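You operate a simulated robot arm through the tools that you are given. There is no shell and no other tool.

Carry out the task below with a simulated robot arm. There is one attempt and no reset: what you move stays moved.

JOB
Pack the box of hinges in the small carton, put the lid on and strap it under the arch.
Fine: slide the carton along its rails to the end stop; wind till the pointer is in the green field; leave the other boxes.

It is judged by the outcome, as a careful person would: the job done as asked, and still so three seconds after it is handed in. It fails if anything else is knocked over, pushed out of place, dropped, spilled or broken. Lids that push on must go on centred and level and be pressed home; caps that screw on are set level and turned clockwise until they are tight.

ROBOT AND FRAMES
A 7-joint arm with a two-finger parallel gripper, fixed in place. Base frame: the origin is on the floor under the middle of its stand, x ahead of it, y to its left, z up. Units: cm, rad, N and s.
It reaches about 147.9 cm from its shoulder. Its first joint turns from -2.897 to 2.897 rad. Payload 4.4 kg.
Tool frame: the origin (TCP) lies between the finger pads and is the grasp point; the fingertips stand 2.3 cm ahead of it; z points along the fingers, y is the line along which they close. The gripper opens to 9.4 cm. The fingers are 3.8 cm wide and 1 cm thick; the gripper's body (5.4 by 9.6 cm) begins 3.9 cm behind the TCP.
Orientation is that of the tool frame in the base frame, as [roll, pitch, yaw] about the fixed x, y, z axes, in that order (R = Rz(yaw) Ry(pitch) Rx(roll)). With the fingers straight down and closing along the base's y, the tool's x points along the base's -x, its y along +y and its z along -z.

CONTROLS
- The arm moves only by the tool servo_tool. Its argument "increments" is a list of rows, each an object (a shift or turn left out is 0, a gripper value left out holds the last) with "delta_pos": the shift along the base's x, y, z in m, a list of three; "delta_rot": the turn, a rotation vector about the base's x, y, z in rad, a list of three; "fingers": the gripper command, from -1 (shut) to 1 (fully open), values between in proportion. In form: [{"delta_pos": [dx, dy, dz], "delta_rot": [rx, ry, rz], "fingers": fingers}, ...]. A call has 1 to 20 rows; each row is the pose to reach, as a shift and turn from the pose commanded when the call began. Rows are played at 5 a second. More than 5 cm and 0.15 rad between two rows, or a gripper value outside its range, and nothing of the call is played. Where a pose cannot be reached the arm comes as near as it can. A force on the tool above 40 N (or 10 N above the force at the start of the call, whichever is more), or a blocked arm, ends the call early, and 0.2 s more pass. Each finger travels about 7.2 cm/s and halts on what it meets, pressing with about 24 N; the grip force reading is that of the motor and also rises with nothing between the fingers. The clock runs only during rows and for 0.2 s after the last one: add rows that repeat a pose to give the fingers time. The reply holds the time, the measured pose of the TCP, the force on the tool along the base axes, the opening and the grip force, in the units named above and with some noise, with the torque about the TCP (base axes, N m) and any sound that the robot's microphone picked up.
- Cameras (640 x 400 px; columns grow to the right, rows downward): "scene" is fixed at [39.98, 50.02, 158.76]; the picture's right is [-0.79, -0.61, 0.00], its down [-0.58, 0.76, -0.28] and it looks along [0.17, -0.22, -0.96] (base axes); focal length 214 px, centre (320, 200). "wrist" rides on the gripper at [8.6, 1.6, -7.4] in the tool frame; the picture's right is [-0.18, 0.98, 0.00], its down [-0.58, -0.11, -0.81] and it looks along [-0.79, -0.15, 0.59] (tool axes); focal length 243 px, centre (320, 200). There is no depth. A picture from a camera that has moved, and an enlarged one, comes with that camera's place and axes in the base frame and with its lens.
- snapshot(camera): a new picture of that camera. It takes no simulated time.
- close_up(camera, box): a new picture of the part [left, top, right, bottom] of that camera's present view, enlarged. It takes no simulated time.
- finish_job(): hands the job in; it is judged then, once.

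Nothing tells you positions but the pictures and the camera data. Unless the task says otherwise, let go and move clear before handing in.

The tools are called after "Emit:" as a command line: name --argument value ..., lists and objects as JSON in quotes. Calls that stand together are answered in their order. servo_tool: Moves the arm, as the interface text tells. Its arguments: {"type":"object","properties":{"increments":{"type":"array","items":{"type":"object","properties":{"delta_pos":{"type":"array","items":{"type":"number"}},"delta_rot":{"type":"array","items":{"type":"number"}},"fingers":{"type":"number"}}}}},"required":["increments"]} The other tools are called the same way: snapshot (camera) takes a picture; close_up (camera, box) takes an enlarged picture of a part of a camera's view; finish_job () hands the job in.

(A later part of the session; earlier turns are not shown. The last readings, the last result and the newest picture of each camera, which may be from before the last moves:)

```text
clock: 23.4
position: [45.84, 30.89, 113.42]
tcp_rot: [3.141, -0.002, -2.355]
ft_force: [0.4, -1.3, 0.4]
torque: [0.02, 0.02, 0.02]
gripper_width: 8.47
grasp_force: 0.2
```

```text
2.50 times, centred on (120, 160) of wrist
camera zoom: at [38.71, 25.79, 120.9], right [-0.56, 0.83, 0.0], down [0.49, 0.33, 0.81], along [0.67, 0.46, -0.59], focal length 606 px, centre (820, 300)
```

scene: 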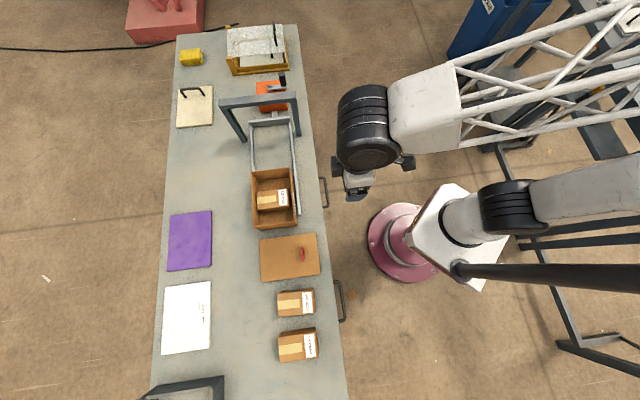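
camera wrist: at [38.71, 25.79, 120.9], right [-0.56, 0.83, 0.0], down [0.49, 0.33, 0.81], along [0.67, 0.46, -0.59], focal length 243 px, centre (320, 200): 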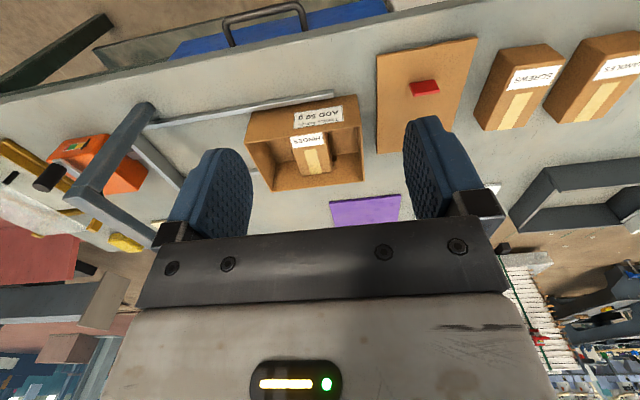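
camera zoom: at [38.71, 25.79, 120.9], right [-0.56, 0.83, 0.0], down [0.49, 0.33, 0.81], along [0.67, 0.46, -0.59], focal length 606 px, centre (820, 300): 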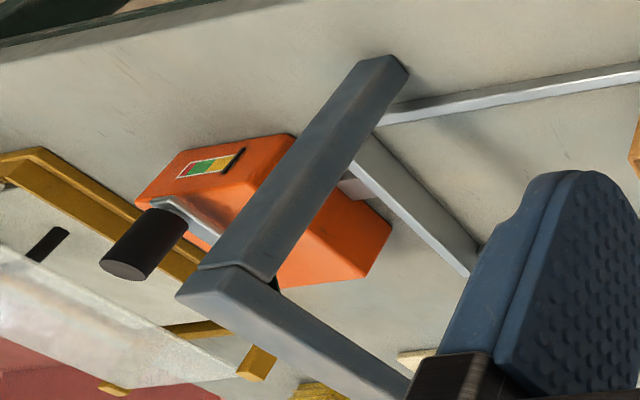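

The lid measures about 20.3 × 14.2 cm, is centred near (49.7, 55.3) and square with the carton. Its red tab is near (46.5, 52.0), about 4.9 cm from the centre towards the robot. I'll turn the hand so the jaws close across the thin tab and hover above it.

Emit:
servo_tool --increments '[{"delta_pos": [0.0, 0.018, -0.005], "delta_rot": [0, 0, 0.131], "fingers": 0.0}, {"delta_pos": [0.001, 0.036, -0.01], "delta_rot": [0, 0, 0.262], "fingers": 0.0}, {"delta_pos": [0.001, 0.054, -0.02], "delta_rot": [0, 0, 0.393], "fingers": 0.0}, {"delta_pos": [0.002, 0.072, -0.03], "delta_rot": [0, 0, 0.524], "fingers": 0.0}, {"delta_pos": [0.002, 0.09, -0.04], "delta_rot": [0, 0, 0.655], "fingers": 0.0}, {"delta_pos": [0.003, 0.108, -0.05], "delta_rot": [0, 0, 0.785], "fingers": 0.0}, {"delta_pos": [0.003, 0.126, -0.06], "delta_rot": [0, 0, 0.916], "fingers": 0.0}, {"delta_pos": [0.004, 0.144, -0.07], "delta_rot": [0, 0, 1.047], "fingers": 0.0}, {"delta_pos": [0.004, 0.162, -0.08], "delta_rot": [0, 0, 1.178], "fingers": 0.0}, {"delta_pos": [0.005, 0.18, -0.09], "delta_rot": [0, 0, 1.309], "fingers": 0.0}, {"delta_pos": [0.006, 0.198, -0.1], "delta_rot": [0, 0, 1.44], "fingers": 0.0}, {"delta_pos": [0.0066, 0.211, -0.114], "delta_rot": [0, 0, 1.571], "fingers": 0.0}, {"delta_pos": [0.0066, 0.211, -0.114], "delta_rot": [0, 0, 1.571], "fingers": 0.0}]'

Emit:
snapshot --camera "wrist"

Emit:
snapshot --camera "scene"

```text
clock: 26.2
position: [46.25, 51.76, 101.94]
tcp_rot: [3.14, -0.001, -0.783]
ft_force: [-0.1, 0.2, 0.0]
torque: [-0.01, -0.03, 0.0]
gripper_width: 4.68
grasp_force: 0.1
```

```text
taken
camera wrist: at [51.32, 44.53, 109.42], right [-0.82, -0.57, 0.0], down [-0.33, 0.49, 0.81], along [-0.46, 0.66, -0.59], focal length 243 px, centre (320, 200)
```

wrist: 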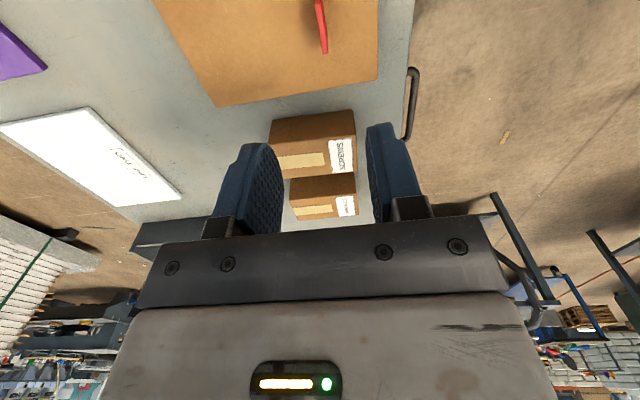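

```text
taken
```

scene: 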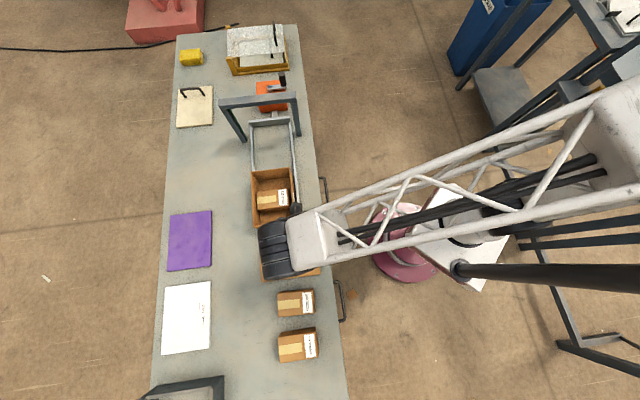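

The tab shows at the top of the wrist view. I'll enlarge it to fix its place relative to the jaws.

Emit:
close_up --camera "wrist" --box '[140, 0, 430, 120]'

Emit:
close_up --camera "wrist" --box '[280, 0, 360, 60]'

```text
2.21 times, centred on (285, 60) of wrist
camera zoom: at [51.32, 44.53, 109.42], right [-0.82, -0.57, 0.0], down [-0.33, 0.49, 0.81], along [-0.46, 0.66, -0.59], focal length 535 px, centre (397, 509)
```

zoom: 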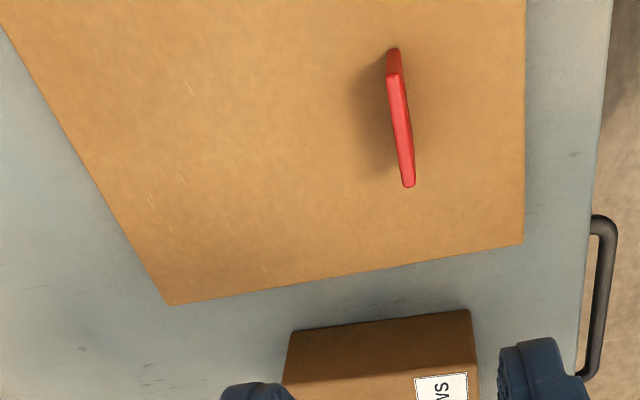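

```text
6.67 times, centred on (320, 30) of wrist
camera zoom: at [51.32, 44.53, 109.42], right [-0.82, -0.57, 0.0], down [-0.33, 0.49, 0.81], along [-0.46, 0.66, -0.59], focal length 1618 px, centre (320, 1333)
```

zoom: 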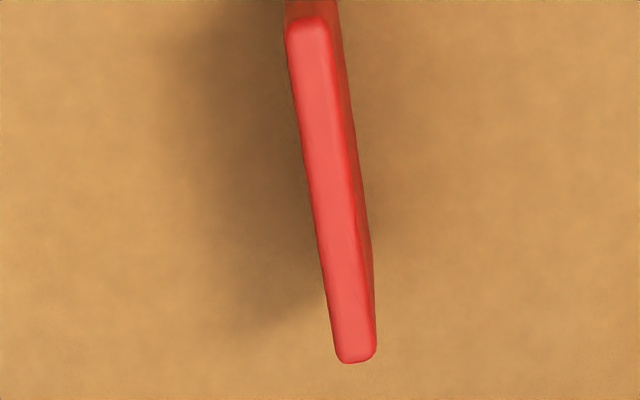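

The tab's top is about 4.0 × 0.6 cm, centred near (46.15, 51.55), with its top near z≈84; the lid's surface is near z≈81. I'll centre on it and go down to z≈83.9, keeping the fingertips just above the lid.

Emit:
servo_tool --increments '[{"delta_pos": [-0.001, -0.002, -0.03], "fingers": 0.0}, {"delta_pos": [-0.001, -0.002, -0.065], "fingers": 0.0}, {"delta_pos": [-0.001, -0.002, -0.1], "fingers": 0.0}, {"delta_pos": [-0.001, -0.002, -0.125], "fingers": 0.0}, {"delta_pos": [-0.001, -0.002, -0.145], "fingers": 0.0}, {"delta_pos": [-0.001, -0.002, -0.16], "fingers": 0.0}, {"delta_pos": [-0.001, -0.002, -0.17], "fingers": 0.0}, {"delta_pos": [-0.001, -0.002, -0.1765], "fingers": 0.0}, {"delta_pos": [-0.001, -0.002, -0.1805], "fingers": 0.0}, {"delta_pos": [-0.001, -0.002, -0.1805], "fingers": 0.0}]'

Emit:
snapshot --camera "wrist"

Emit:
close_up --camera "scene" --box '[240, 180, 340, 300]'

```text
clock: 28.4
position: [46.16, 51.57, 84.3]
tcp_rot: [3.141, 0.001, -0.785]
ft_force: [0.5, -0.5, 0.0]
torque: [-0.01, -0.01, 0.01]
gripper_width: 4.73
grasp_force: 0.0
```

```text
taken
camera wrist: at [51.18, 44.42, 91.75], right [-0.83, -0.56, 0.0], down [-0.33, 0.49, 0.81], along [-0.46, 0.67, -0.59], focal length 243 px, centre (320, 200)
```

wrist: 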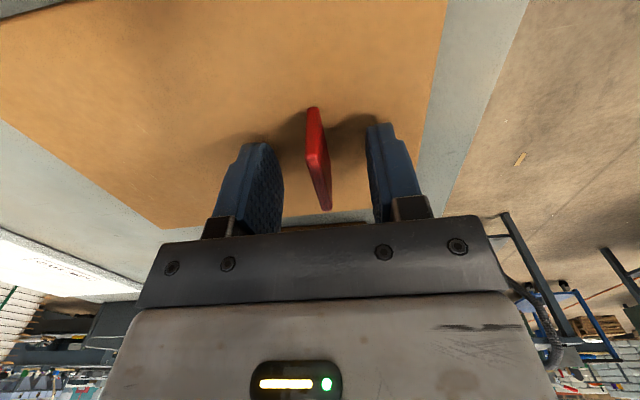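

```text
3.33 times, centred on (290, 240) of scene
camera zoom: at [39.98, 50.02, 158.76], right [-0.79, -0.61, 0.0], down [-0.58, 0.76, -0.28], along [0.17, -0.22, -0.96], focal length 715 px, centre (420, 67)
```

zoom: 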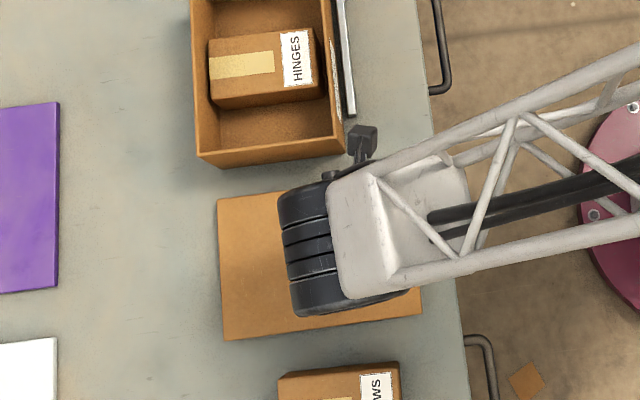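

The tab stands between the fingers. I'll check the clearance with a close-up before closing.

Emit:
close_up --camera "wrist" --box '[220, 90, 430, 230]'

```text
2.86 times, centred on (325, 160) of wrist
camera zoom: at [51.18, 44.42, 91.75], right [-0.83, -0.56, 0.0], down [-0.33, 0.49, 0.81], along [-0.46, 0.67, -0.59], focal length 693 px, centre (306, 314)
```

zoom: 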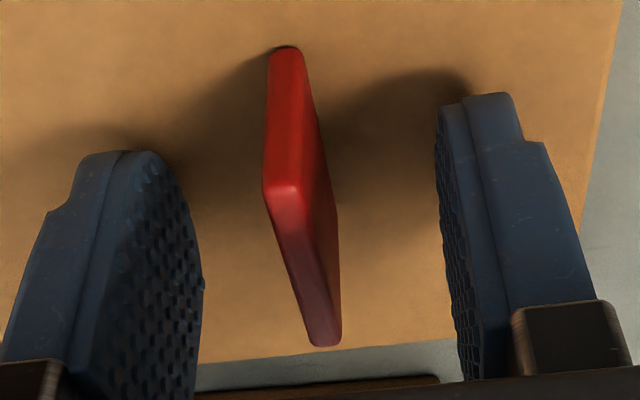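

The tab is centred between the pads, from z≈81.05 up to 84.5, with the fingertips at z≈82. I'll lower 0.5 cm and close.

Emit:
servo_tool --increments '[{"delta_pos": [0, 0, -0.003], "fingers": 0.0}, {"delta_pos": [0, 0, -0.005], "fingers": 0.0}, {"delta_pos": [0, 0, -0.005], "fingers": -0.4}, {"delta_pos": [0, 0, -0.005], "fingers": -0.7}, {"delta_pos": [0, 0, -0.005], "fingers": -1}, {"delta_pos": [0, 0, -0.005], "fingers": -1}, {"delta_pos": [0, 0, -0.005], "fingers": -1}]'

Emit:
snapshot --camera "wrist"

```text
clock: 30.0
position: [46.28, 51.7, 83.91]
tcp_rot: [-3.141, -0.001, -0.786]
ft_force: [9.4, 9.5, 33.7]
torque: [0.01, -0.05, 0.08]
gripper_width: 0.54
grasp_force: 24.4
```

```text
taken
camera wrist: at [51.25, 44.46, 91.36], right [-0.83, -0.56, 0.0], down [-0.34, 0.49, 0.81], along [-0.45, 0.67, -0.59], focal length 243 px, centre (320, 200)
```

wrist: 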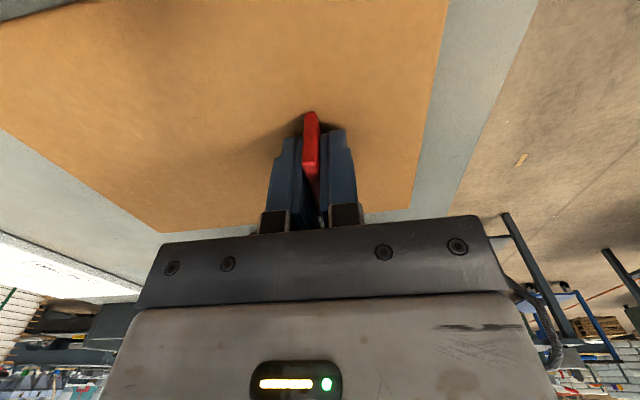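

The tab is gripped at 0.54 cm and the tips are just touching the lid. I'll lift slowly and watch for tilt.

Emit:
servo_tool --increments '[{"delta_pos": [0, 0, 0.005], "fingers": -1}, {"delta_pos": [0, 0, 0.01], "fingers": -1}, {"delta_pos": [0, 0, 0.015], "fingers": -1}, {"delta_pos": [0, 0, 0.025], "fingers": -1}, {"delta_pos": [0, 0, 0.04], "fingers": -1}, {"delta_pos": [0, 0, 0.06], "fingers": -1}, {"delta_pos": [0, 0, 0.08], "fingers": -1}, {"delta_pos": [0, 0, 0.1], "fingers": -1}, {"delta_pos": [0, 0, 0.1], "fingers": -1}]'

Emit:
snapshot --camera "wrist"

Emit:
close_up --camera "scene" --box '[230, 160, 350, 300]'

```text
clock: 32.0
position: [46.18, 51.91, 93.74]
tcp_rot: [-3.14, -0.001, -0.785]
ft_force: [0.4, -0.3, -0.4]
torque: [0.0, 0.02, -0.01]
gripper_width: 0.53
grasp_force: 23.7
```

```text
taken
camera wrist: at [51.33, 44.57, 101.15], right [-0.83, -0.56, 0.0], down [-0.33, 0.49, 0.81], along [-0.46, 0.67, -0.59], focal length 243 px, centre (320, 200)
```

wrist: 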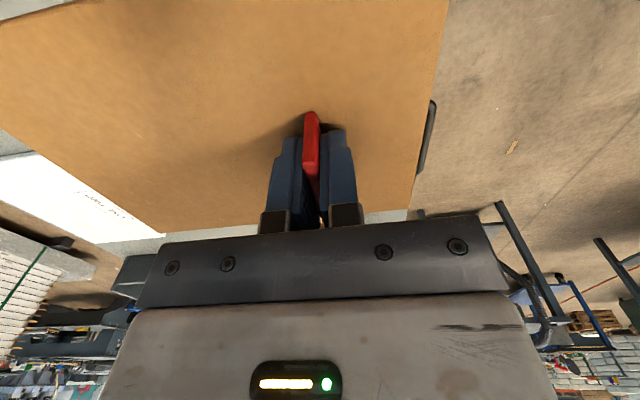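

```text
2.86 times, centred on (290, 230) of scene
camera zoom: at [39.98, 50.02, 158.76], right [-0.79, -0.61, 0.0], down [-0.58, 0.76, -0.28], along [0.17, -0.22, -0.96], focal length 613 px, centre (406, 114)
```

zoom: 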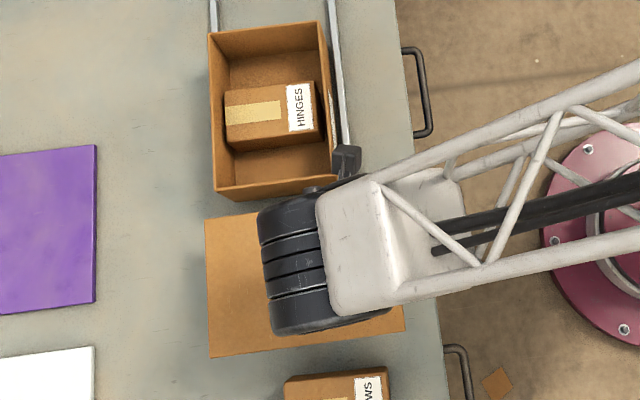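

The lid is off the bench and looks level. I'll measure its edges relative to the tool so I can centre it on the carton.

Emit:
close_up --camera "wrist" --box '[120, 180, 220, 250]'

Emit:
close_up --camera "wrist" --box '[350, 160, 450, 230]'

Emit:
close_up --camera "wrist" --box '[0, 80, 120, 170]'

Emit:
close_up --camera "wrist" --box '[260, 90, 380, 230]'

Emit:
close_up --camera "wrist" --box '[400, 0, 480, 60]'

```text
5.71 times, centred on (170, 215) of wrist
camera zoom: at [51.33, 44.57, 101.15], right [-0.83, -0.56, 0.0], down [-0.33, 0.49, 0.81], along [-0.46, 0.67, -0.59], focal length 1386 px, centre (1177, 114)
```

zoom: 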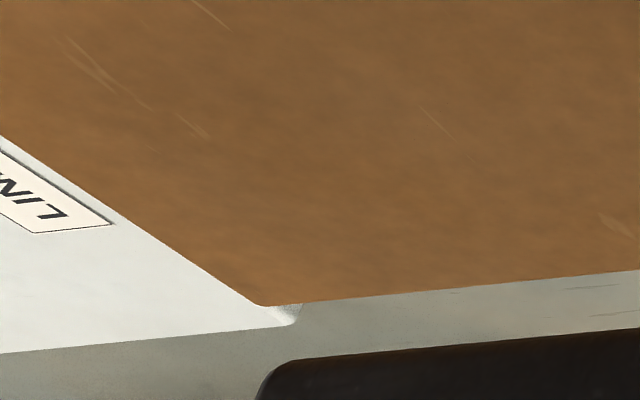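

```text
5.71 times, centred on (400, 195) of wrist
camera zoom: at [51.33, 44.57, 101.15], right [-0.83, -0.56, 0.0], down [-0.33, 0.49, 0.81], along [-0.46, 0.67, -0.59], focal length 1386 px, centre (-137, 229)
```

zoom: 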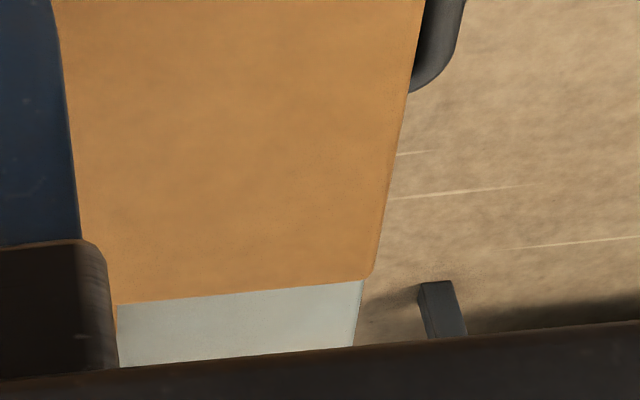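

```text
4.44 times, centred on (60, 125) of wrist
camera zoom: at [51.33, 44.57, 101.15], right [-0.83, -0.56, 0.0], down [-0.33, 0.49, 0.81], along [-0.46, 0.67, -0.59], focal length 1078 px, centre (1476, 533)
```

zoom: 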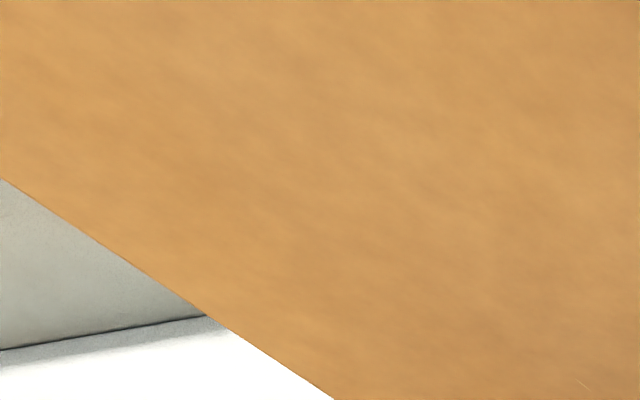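

```text
2.86 times, centred on (320, 160) of wrist
camera zoom: at [51.33, 44.57, 101.15], right [-0.83, -0.56, 0.0], down [-0.33, 0.49, 0.81], along [-0.46, 0.67, -0.59], focal length 693 px, centre (320, 314)
```

zoom: 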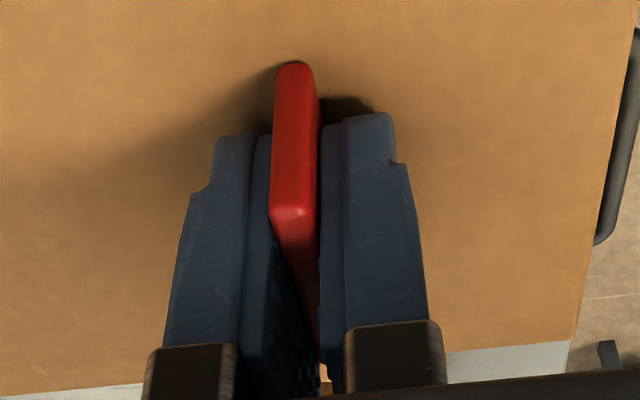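

```text
6.67 times, centred on (440, 30) of wrist
camera zoom: at [51.33, 44.57, 101.15], right [-0.83, -0.56, 0.0], down [-0.33, 0.49, 0.81], along [-0.46, 0.67, -0.59], focal length 1618 px, centre (-480, 1333)
```

zoom: 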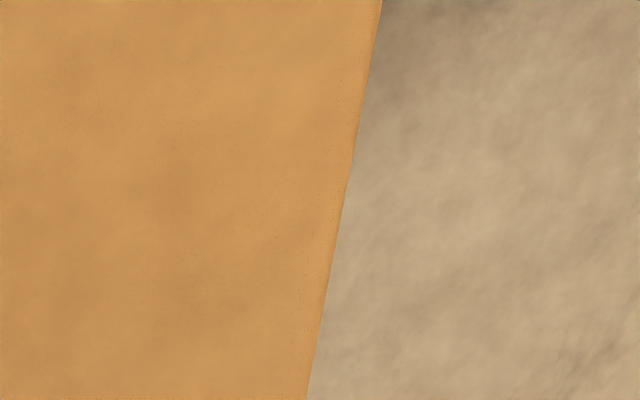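

The lid's centre lies 4.9 cm from the tab along the jaw line and it is hanging level. The carton's rim is about 13.55 × 19.4 cm, centred near (66.41, 42.61) at z≈88.8. I'll turn the lid 90° clockwise, so the tab ends up at the rear, away from the arch, and hover over the carton.

Emit:
servo_tool --increments '[{"delta_pos": [0.0, 0.0, 0.02], "delta_rot": [0, 0, 0], "fingers": -1}, {"delta_pos": [0.0, 0.0, 0.045], "delta_rot": [0, 0, 0], "fingers": -1}, {"delta_pos": [0.014, -0.005, 0.06], "delta_rot": [0, 0, -0.131], "fingers": -1}, {"delta_pos": [0.028, -0.01, 0.06], "delta_rot": [0, 0, -0.262], "fingers": -1}, {"delta_pos": [0.042, -0.014, 0.06], "delta_rot": [0, 0, -0.393], "fingers": -1}, {"delta_pos": [0.056, -0.019, 0.06], "delta_rot": [0, 0, -0.524], "fingers": -1}, {"delta_pos": [0.07, -0.024, 0.06], "delta_rot": [0, 0, -0.654], "fingers": -1}, {"delta_pos": [0.084, -0.028, 0.06], "delta_rot": [0, 0, -0.785], "fingers": -1}, {"delta_pos": [0.098, -0.033, 0.06], "delta_rot": [0, 0, -0.916], "fingers": -1}, {"delta_pos": [0.112, -0.038, 0.06], "delta_rot": [0, 0, -1.047], "fingers": -1}, {"delta_pos": [0.126, -0.042, 0.06], "delta_rot": [0, 0, -1.178], "fingers": -1}, {"delta_pos": [0.14, -0.047, 0.06], "delta_rot": [0, 0, -1.309], "fingers": -1}, {"delta_pos": [0.155, -0.052, 0.06], "delta_rot": [0, 0, -1.44], "fingers": -1}, {"delta_pos": [0.169, -0.057, 0.06], "delta_rot": [0, 0, -1.571], "fingers": -1}, {"delta_pos": [0.169, -0.057, 0.06], "delta_rot": [0, 0, -1.571], "fingers": -1}, {"delta_pos": [0.169, -0.057, 0.06], "delta_rot": [0, 0, -1.571], "fingers": -1}]'

Emit:
snapshot --camera "wrist"

Emit:
close_up --camera "scene" --box '[220, 140, 340, 240]'

```text
clock: 35.4
position: [63.16, 45.95, 99.75]
tcp_rot: [-3.141, 0.001, -2.358]
ft_force: [1.2, -0.4, -0.8]
torque: [0.0, 0.03, 0.01]
gripper_width: 0.55
grasp_force: 24.2
```

```text
taken
camera wrist: at [55.92, 41.03, 107.26], right [-0.56, 0.83, 0.0], down [0.49, 0.33, 0.81], along [0.67, 0.45, -0.59], focal length 243 px, centre (320, 200)
```

wrist: 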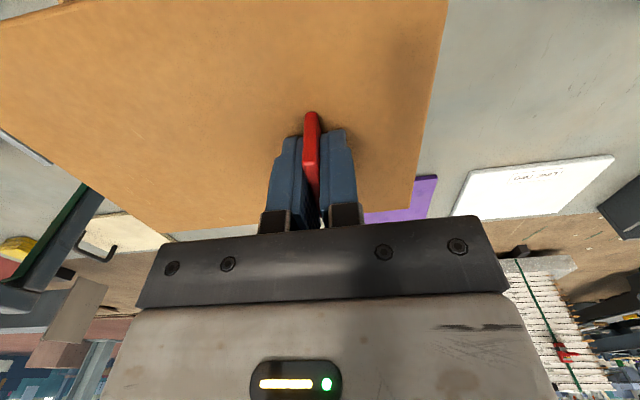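

```text
4.00 times, centred on (280, 190) of scene
camera zoom: at [39.98, 50.02, 158.76], right [-0.79, -0.61, 0.0], down [-0.58, 0.76, -0.28], along [0.17, -0.22, -0.96], focal length 858 px, centre (480, 240)
```

zoom: 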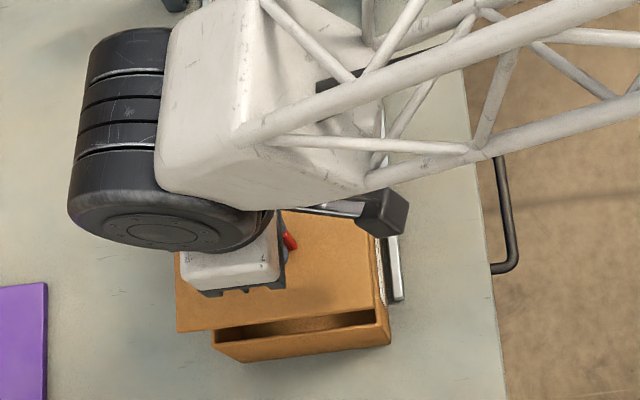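

The lid is turned and roughly over the carton, with the tab towards the rear. I'll lower it to just above the rim and then check the alignment precisely.

Emit:
servo_tool --increments '[{"delta_pos": [0, 0, -0.02], "fingers": -1}, {"delta_pos": [0, 0, -0.04], "fingers": -1}, {"delta_pos": [0, 0, -0.055], "fingers": -1}, {"delta_pos": [0, 0, -0.062], "fingers": -1}, {"delta_pos": [0, 0, -0.062], "fingers": -1}, {"delta_pos": [0, 0, -0.062], "fingers": -1}]'

Emit:
close_up --camera "scene" --box '[235, 155, 315, 235]'

Emit:
snapshot --camera "wrist"

Emit:
close_up --camera "wrist" --box '[380, 0, 480, 70]'

Emit:
close_up --camera "wrist" --box '[370, 150, 470, 220]'

Emit:
close_up --camera "wrist" --box '[100, 170, 220, 250]'

```text
clock: 36.8
position: [62.89, 46.03, 93.55]
tcp_rot: [-3.141, 0.001, -2.357]
ft_force: [0.2, -0.7, -0.4]
torque: [0.03, 0.06, 0.0]
gripper_width: 0.55
grasp_force: 24.1
```

```text
5.00 times, centred on (275, 195) of scene
camera zoom: at [39.98, 50.02, 158.76], right [-0.79, -0.61, 0.0], down [-0.58, 0.76, -0.28], along [0.17, -0.22, -0.96], focal length 1072 px, centre (545, 225)
```

zoom: 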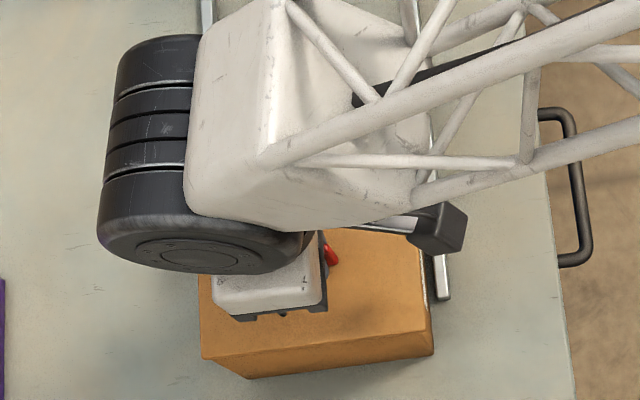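

```text
taken
camera wrist: at [55.77, 41.01, 100.98], right [-0.56, 0.83, 0.0], down [0.49, 0.33, 0.81], along [0.67, 0.46, -0.59], focal length 243 px, centre (320, 200)
```

wrist: 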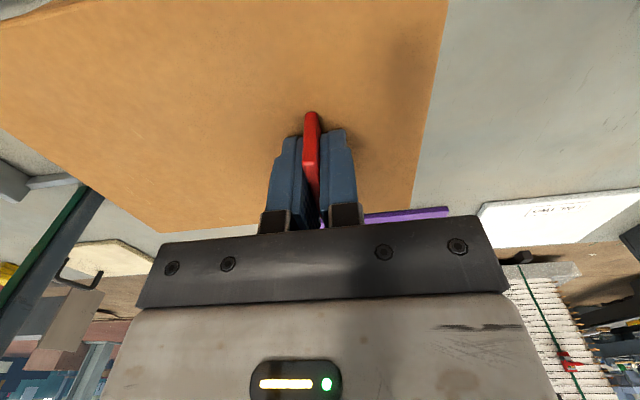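

```text
5.71 times, centred on (430, 35) of wrist
camera zoom: at [55.77, 41.01, 100.98], right [-0.56, 0.83, 0.0], down [0.49, 0.33, 0.81], along [0.67, 0.46, -0.59], focal length 1386 px, centre (-309, 1143)
```

zoom: 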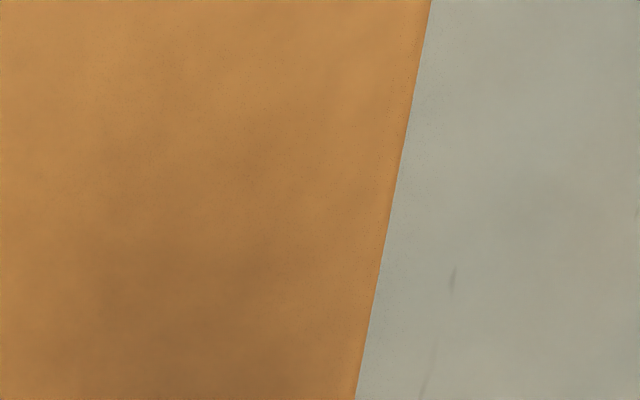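

```text
5.71 times, centred on (420, 185) of wrist
camera zoom: at [55.77, 41.01, 100.98], right [-0.56, 0.83, 0.0], down [0.49, 0.33, 0.81], along [0.67, 0.46, -0.59], focal length 1386 px, centre (-251, 286)
```

zoom: 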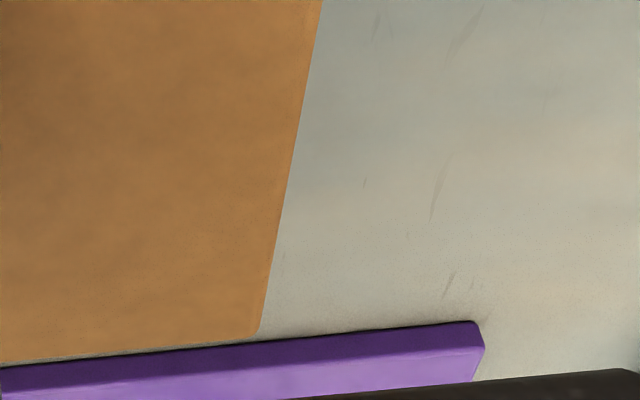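

```text
5.00 times, centred on (160, 210) of wrist
camera zoom: at [55.77, 41.01, 100.98], right [-0.56, 0.83, 0.0], down [0.49, 0.33, 0.81], along [0.67, 0.46, -0.59], focal length 1213 px, centre (1120, 150)
```

zoom: 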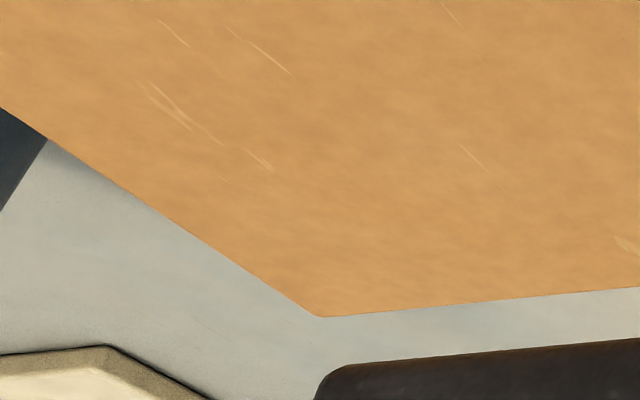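

The lid is hovering about 1 cm over the rim. I'll zoom in on its rear edge and corners in the scene view to compare lid and carton.

Emit:
close_up --camera "scene" --box '[270, 200, 310, 235]'

Emit:
close_up --camera "scene" --box '[240, 205, 280, 240]'

Emit:
close_up --camera "scene" --box '[275, 165, 315, 200]'

```text
11.43 times, centred on (290, 218) of scene
camera zoom: at [39.98, 50.02, 158.76], right [-0.79, -0.61, 0.0], down [-0.58, 0.76, -0.28], along [0.17, -0.22, -0.96], focal length 2451 px, centre (663, 0)
```

zoom: 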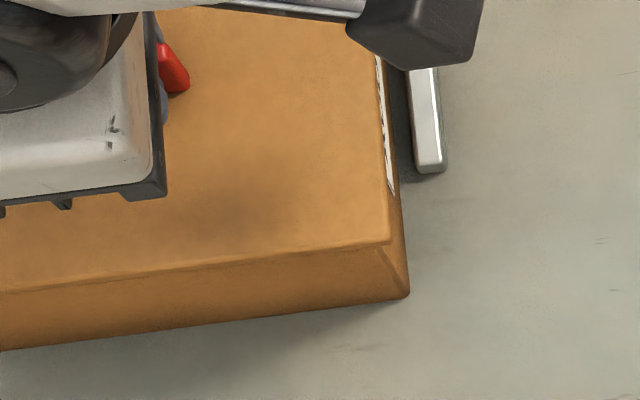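

```text
11.43 times, centred on (260, 222) of scene
camera zoom: at [39.98, 50.02, 158.76], right [-0.79, -0.61, 0.0], down [-0.58, 0.76, -0.28], along [0.17, -0.22, -0.96], focal length 2451 px, centre (1006, -57)
```

zoom: 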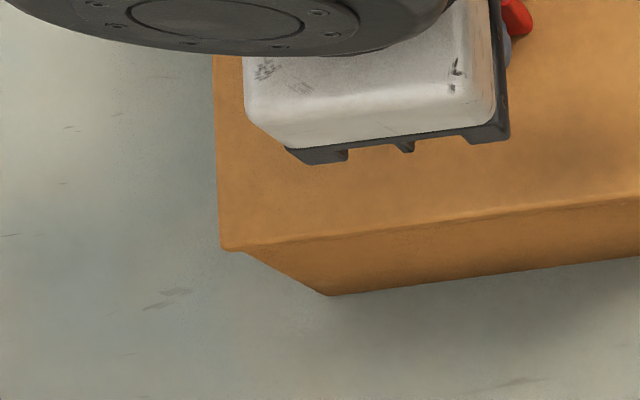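

```text
11.43 times, centred on (295, 182) of scene
camera zoom: at [39.98, 50.02, 158.76], right [-0.79, -0.61, 0.0], down [-0.58, 0.76, -0.28], along [0.17, -0.22, -0.96], focal length 2451 px, centre (606, 400)
```

zoom: 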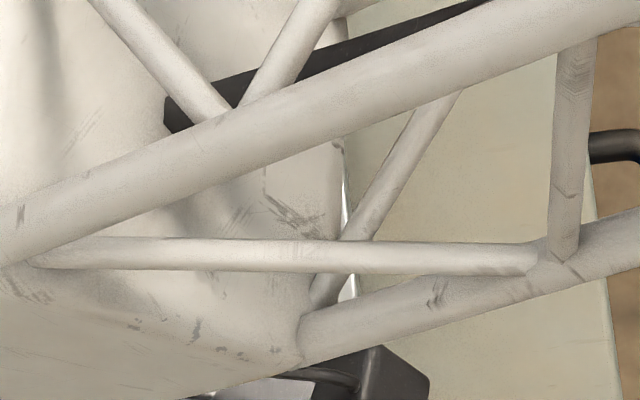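

The measurements put the lid about 0.3–0.4 cm towards the robot side and slightly rearward of the carton's centre. I'll shift it by (0.35, 0.15) cm and measure again.

Emit:
servo_tool --increments '[{"delta_pos": [0.002, 0.001, 0], "fingers": -1}, {"delta_pos": [0.0035, 0.0015, 0], "fingers": -1}, {"delta_pos": [0.0035, 0.0015, 0], "fingers": -1}, {"delta_pos": [0.0035, 0.0015, 0], "fingers": -1}]'

Emit:
close_up --camera "scene" --box '[270, 200, 310, 235]'

Emit:
close_up --camera "scene" --box '[240, 205, 280, 240]'

```text
clock: 37.8
position: [63.32, 46.06, 93.61]
tcp_rot: [3.141, 0.0, -2.356]
ft_force: [0.6, -0.5, -0.3]
torque: [0.06, 0.03, 0.02]
gripper_width: 0.57
grasp_force: 24.1
```

```text
11.43 times, centred on (290, 218) of scene
camera zoom: at [39.98, 50.02, 158.76], right [-0.79, -0.61, 0.0], down [-0.58, 0.76, -0.28], along [0.17, -0.22, -0.96], focal length 2451 px, centre (663, 0)
```

zoom: 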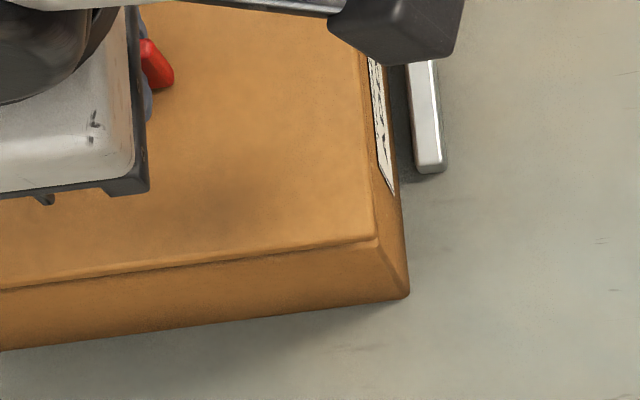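

```text
11.43 times, centred on (260, 222) of scene
camera zoom: at [39.98, 50.02, 158.76], right [-0.79, -0.61, 0.0], down [-0.58, 0.76, -0.28], along [0.17, -0.22, -0.96], focal length 2451 px, centre (1006, -57)
```

zoom: 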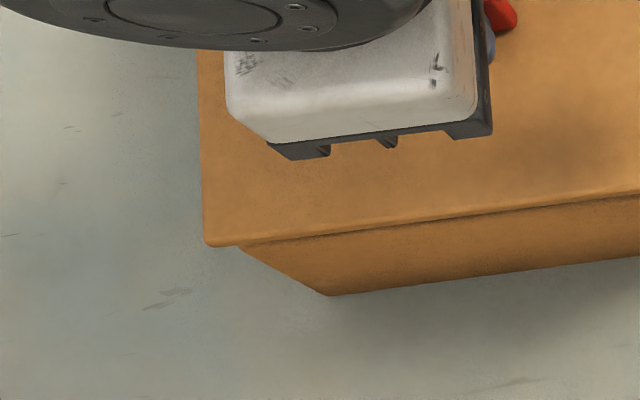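

The lid corners now match the target corners over the carton to about 1 mm. I'll lower it slowly and watch the force.

Emit:
servo_tool --increments '[{"delta_pos": [0, 0, -0.003], "fingers": -1}, {"delta_pos": [0, 0, -0.006], "fingers": -1}, {"delta_pos": [0, 0, -0.008], "fingers": -1}, {"delta_pos": [0, 0, -0.01], "fingers": -1}, {"delta_pos": [0, 0, -0.01], "fingers": -1}]'

Emit:
close_up --camera "scene" --box '[270, 200, 310, 235]'

Emit:
close_up --camera "scene" --box '[240, 205, 280, 240]'

Emit:
snapshot --camera "wrist"

```text
clock: 39.0
position: [63.43, 46.15, 92.37]
tcp_rot: [-3.141, 0.001, -2.358]
ft_force: [0.0, 0.3, -0.5]
torque: [0.01, 0.01, 0.02]
gripper_width: 0.59
grasp_force: 24.1
```

```text
11.43 times, centred on (290, 218) of scene
camera zoom: at [39.98, 50.02, 158.76], right [-0.79, -0.61, 0.0], down [-0.58, 0.76, -0.28], along [0.17, -0.22, -0.96], focal length 2451 px, centre (663, 0)
```

zoom: 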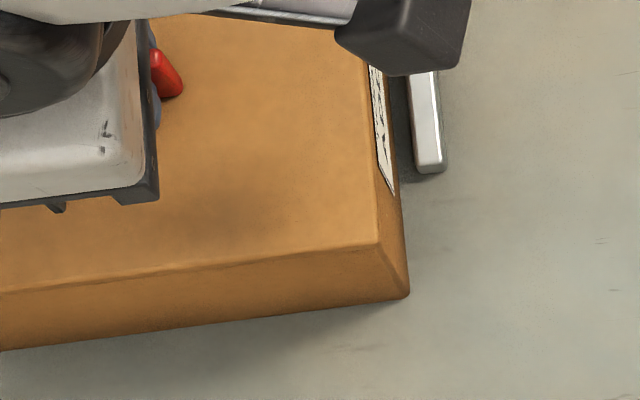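

```text
11.43 times, centred on (260, 222) of scene
camera zoom: at [39.98, 50.02, 158.76], right [-0.79, -0.61, 0.0], down [-0.58, 0.76, -0.28], along [0.17, -0.22, -0.96], focal length 2451 px, centre (1006, -57)
```

zoom: 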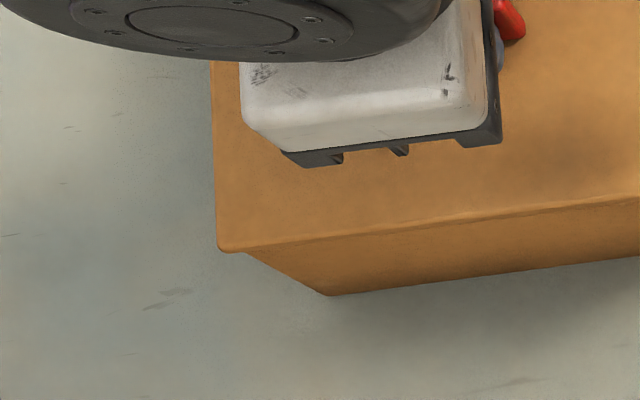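

```text
taken
camera wrist: at [56.19, 41.15, 99.9], right [-0.56, 0.83, 0.0], down [0.49, 0.33, 0.81], along [0.67, 0.46, -0.59], focal length 243 px, centre (320, 200)
```

wrist: 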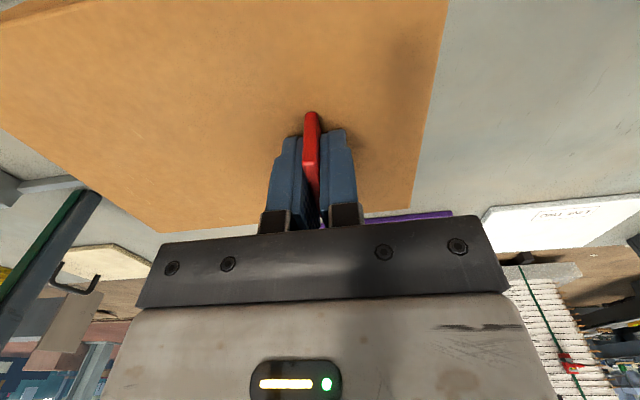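

The lid is still aligned to within 1 mm, and its bottom edge is now about at the rim. I'll continue down in small steps until it meets resistance.

Emit:
servo_tool --increments '[{"delta_pos": [0, 0, -0.002], "fingers": -1}, {"delta_pos": [0, 0, -0.004], "fingers": -1}, {"delta_pos": [0, 0, -0.006], "fingers": -1}]'

```text
clock: 39.8
position: [63.58, 46.05, 92.16]
tcp_rot: [-3.141, 0.004, -2.357]
ft_force: [-12.3, -6.8, 32.7]
torque: [-0.49, 0.5, -0.12]
gripper_width: 0.53
grasp_force: 23.8
```

It met resistance at z≈92.2, with some sideways force, so the skirt is touching the rim. I'll look before pressing further.

Emit:
close_up --camera "scene" --box '[270, 200, 310, 235]'

Emit:
close_up --camera "scene" --box '[240, 205, 280, 240]'

Emit:
snapshot --camera "wrist"

Emit:
close_up --camera "scene" --box '[235, 155, 315, 235]'

```text
11.43 times, centred on (290, 218) of scene
camera zoom: at [39.98, 50.02, 158.76], right [-0.79, -0.61, 0.0], down [-0.58, 0.76, -0.28], along [0.17, -0.22, -0.96], focal length 2451 px, centre (663, 0)
```

zoom: 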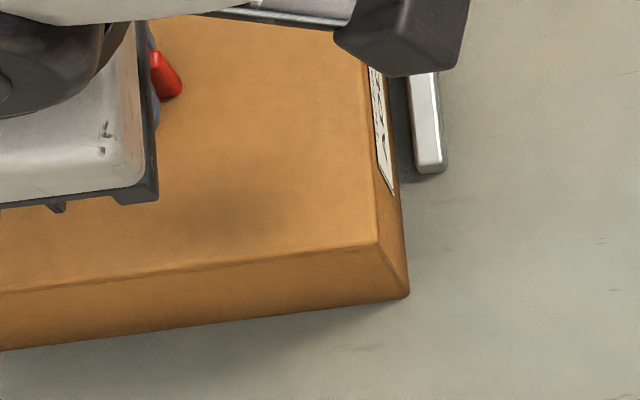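

```text
11.43 times, centred on (260, 222) of scene
camera zoom: at [39.98, 50.02, 158.76], right [-0.79, -0.61, 0.0], down [-0.58, 0.76, -0.28], along [0.17, -0.22, -0.96], focal length 2451 px, centre (1006, -57)
```

zoom: 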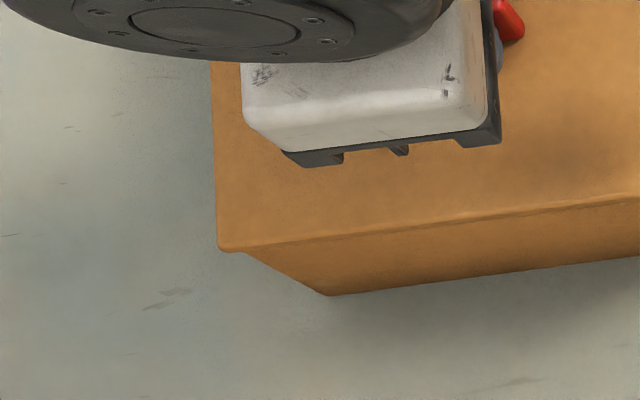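

```text
taken
camera wrist: at [56.29, 41.15, 99.55], right [-0.56, 0.83, 0.0], down [0.49, 0.33, 0.81], along [0.67, 0.46, -0.59], focal length 243 px, centre (320, 200)
```

wrist: 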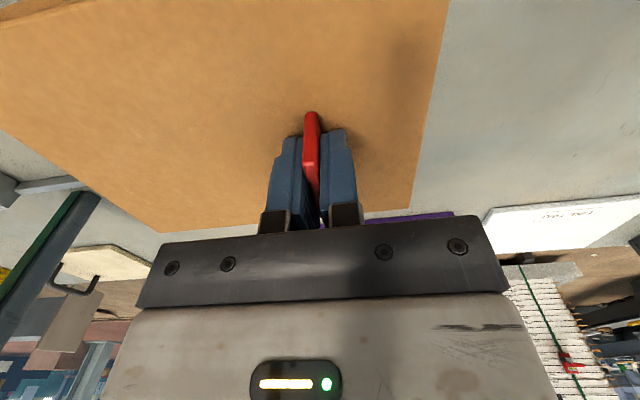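

```text
5.00 times, centred on (275, 195) of scene
camera zoom: at [39.98, 50.02, 158.76], right [-0.79, -0.61, 0.0], down [-0.58, 0.76, -0.28], along [0.17, -0.22, -0.96], focal length 1072 px, centre (545, 225)
```

zoom: 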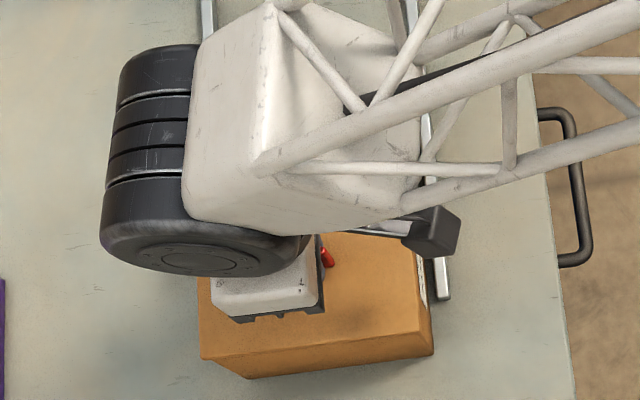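

The lid sits level on the rim. The sideways reaction, about 13 N towards the robot, tells me the skirt is catching on the robot-side wall. I'll back off slightly, shift about 1.5 mm that way and try again.

Emit:
servo_tool --increments '[{"delta_pos": [0, 0, 0.003], "fingers": -1}, {"delta_pos": [0, 0, 0.006], "fingers": -1}, {"delta_pos": [-0.0016, -0.0006, 0.006], "fingers": -1}, {"delta_pos": [-0.0016, -0.0006, 0.006], "fingers": -1}]'

Emit:
servo_tool --increments '[{"delta_pos": [0, 0, -0.002], "fingers": -1}, {"delta_pos": [0, 0, -0.004], "fingers": -1}, {"delta_pos": [0, 0, -0.006], "fingers": -1}, {"delta_pos": [0, 0, -0.0075], "fingers": -1}]'

```text
clock: 40.8
position: [63.27, 45.99, 92.52]
tcp_rot: [3.141, -0.001, -2.355]
ft_force: [0.7, -0.3, -0.7]
torque: [0.03, -0.01, -0.02]
gripper_width: 0.56
grasp_force: 23.8
```

```text
clock: 41.8
position: [63.36, 46.22, 92.14]
tcp_rot: [3.141, 0.004, -2.358]
ft_force: [-0.7, -0.5, 2.0]
torque: [0.13, -0.04, 0.02]
gripper_width: 0.54
grasp_force: 23.6
stopped in row 4: the force on the tool passed its limit at 44 N (the readings are from after the stop); the commanded pose is now the measured one
```

It stopped again at the same height. I need to know whether this is the lid already seated or the skirt still on the rim, so I'll zoom in hard on the corners.

Emit:
close_up --camera "scene" --box '[286, 212, 300, 228]'

Emit:
close_up --camera "scene" --box '[246, 218, 260, 232]'

Emit:
close_up --camera "wrist" --box '[370, 150, 470, 220]'

```text
16.00 times, centred on (293, 220) of scene
camera zoom: at [39.98, 50.02, 158.76], right [-0.79, -0.61, 0.0], down [-0.58, 0.76, -0.28], along [0.17, -0.22, -0.96], focal length 3432 px, centre (752, -120)
```

zoom: 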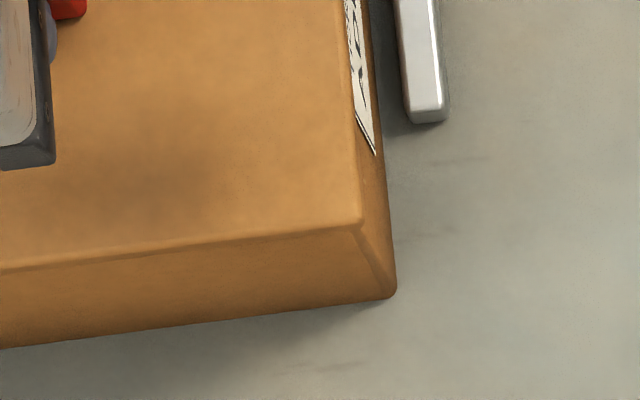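

```text
16.00 times, centred on (253, 225) of scene
camera zoom: at [39.98, 50.02, 158.76], right [-0.79, -0.61, 0.0], down [-0.58, 0.76, -0.28], along [0.17, -0.22, -0.96], focal length 3432 px, centre (1392, -200)
```

zoom: 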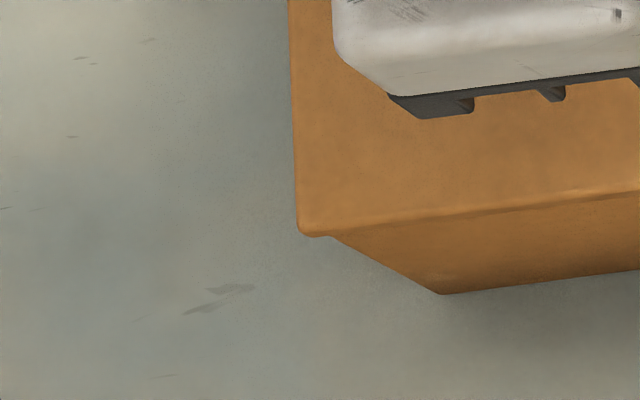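

```text
5.71 times, centred on (420, 185) of wrist
camera zoom: at [56.11, 41.09, 99.55], right [-0.56, 0.83, 0.0], down [0.49, 0.33, 0.81], along [0.67, 0.46, -0.59], focal length 1386 px, centre (-251, 286)
```

zoom: 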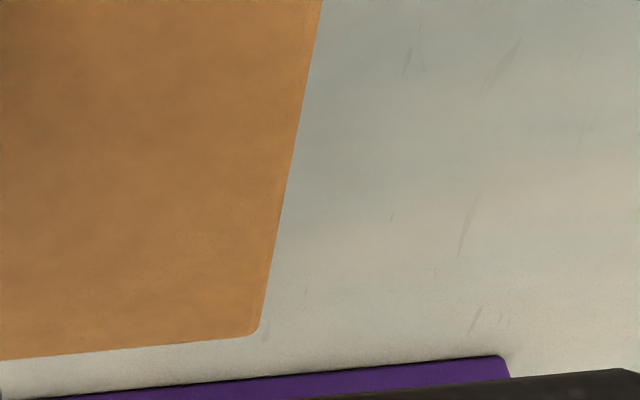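

The lid turns out to be a thin plate with a plug underneath, centred to within about 1–2 mm but not yet down in the opening. I'll press very gently to read the direction of the reaction.

Emit:
servo_tool --increments '[{"delta_pos": [0, 0, -0.0008], "fingers": -1}, {"delta_pos": [0, 0, -0.0016], "fingers": -1}, {"delta_pos": [0, 0, -0.0016], "fingers": -1}]'

```text
clock: 42.7
position: [63.39, 46.19, 92.07]
tcp_rot: [-3.14, 0.006, -2.357]
ft_force: [-0.2, 0.3, 1.2]
torque: [-0.06, 0.04, 0.09]
gripper_width: 0.52
grasp_force: 23.4
stopped in row 3: the force on the tool passed its limit at 41 N (the readings are from after the stop); the commanded pose is now the measured one
```

The bottom edge of the lid is right at rim level. The pictures suggest it is about 0.5–0.9° off in yaw and about 1 mm too far forward. I'll lift slightly, correct both and try again.

Emit:
servo_tool --increments '[{"delta_pos": [0, 0, 0.002], "fingers": -1}, {"delta_pos": [0, 0, 0.004], "fingers": -1}, {"delta_pos": [-0.0008, 0.0008, 0.004], "delta_rot": [0, 0, 0.01], "fingers": -1}, {"delta_pos": [-0.0008, 0.0008, 0.004], "delta_rot": [0, 0, 0.01], "fingers": -1}, {"delta_pos": [-0.0008, 0.0008, 0.002], "delta_rot": [0, 0, 0.01], "fingers": -1}, {"delta_pos": [-0.0008, 0.0008, 0.0], "delta_rot": [0, 0, 0.01], "fingers": -1}, {"delta_pos": [-0.0008, 0.0008, -0.0008], "delta_rot": [0, 0, 0.01], "fingers": -1}, {"delta_pos": [-0.0008, 0.0008, -0.0014], "delta_rot": [0, 0, 0.01], "fingers": -1}]'

```text
clock: 44.6
position: [63.53, 46.37, 92.12]
tcp_rot: [-3.139, 0.008, -2.346]
ft_force: [0.0, -0.1, 1.8]
torque: [-0.08, 0.08, -0.03]
gripper_width: 0.53
grasp_force: 23.9
stopped in row 8: the force on the tool passed its limit at 41 N (the readings are from after the stop); the commanded pose is now the measured one
```

The arm bends outward a little when pressing, which muddies the force readings. The lid rests stably on the rim, so I'll let go and look at it from the side to see exactly how it sits.

Emit:
servo_tool --increments '[{"delta_pos": [0, 0, 0.0005], "fingers": -0.9}, {"delta_pos": [0, 0, 0.0005], "fingers": -0.7}, {"delta_pos": [0, 0, 0.0005], "fingers": -0.4}, {"delta_pos": [0, 0, 0.0005], "fingers": -0.2}, {"delta_pos": [0, 0, 0.0005], "fingers": -0.2}, {"delta_pos": [0, 0, 0.02], "fingers": -0.2}, {"delta_pos": [0, 0, 0.05], "fingers": -0.2}, {"delta_pos": [0, 0, 0.08], "fingers": -0.2}, {"delta_pos": [0, 0, 0.08], "fingers": -0.2}]'

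Emit:
snapshot --camera "wrist"

Emit:
close_up --camera "scene" --box '[235, 155, 315, 235]'

```text
clock: 46.6
position: [63.57, 46.3, 100.27]
tcp_rot: [-3.141, 0.008, -2.345]
ft_force: [-0.2, -0.7, 0.3]
torque: [-0.03, 0.03, -0.06]
gripper_width: 3.77
grasp_force: 0.0
```

```text
taken
camera wrist: at [56.31, 41.22, 107.67], right [-0.57, 0.82, 0.0], down [0.48, 0.34, 0.81], along [0.66, 0.46, -0.59], focal length 243 px, centre (320, 200)
```

wrist: 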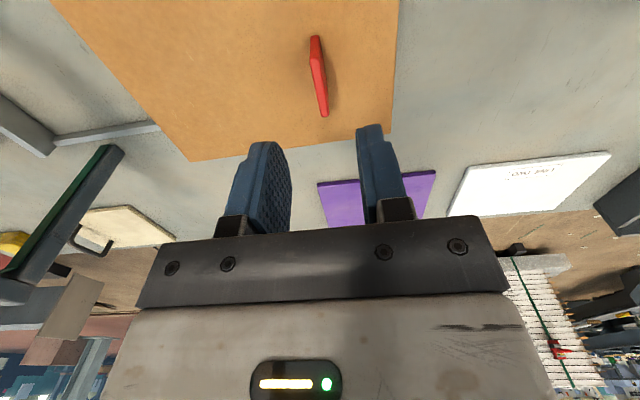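

```text
5.00 times, centred on (275, 195) of scene
camera zoom: at [39.98, 50.02, 158.76], right [-0.79, -0.61, 0.0], down [-0.58, 0.76, -0.28], along [0.17, -0.22, -0.96], focal length 1072 px, centre (545, 225)
```

zoom: 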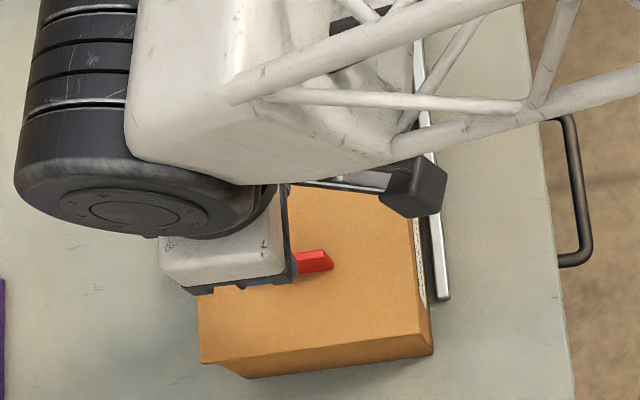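

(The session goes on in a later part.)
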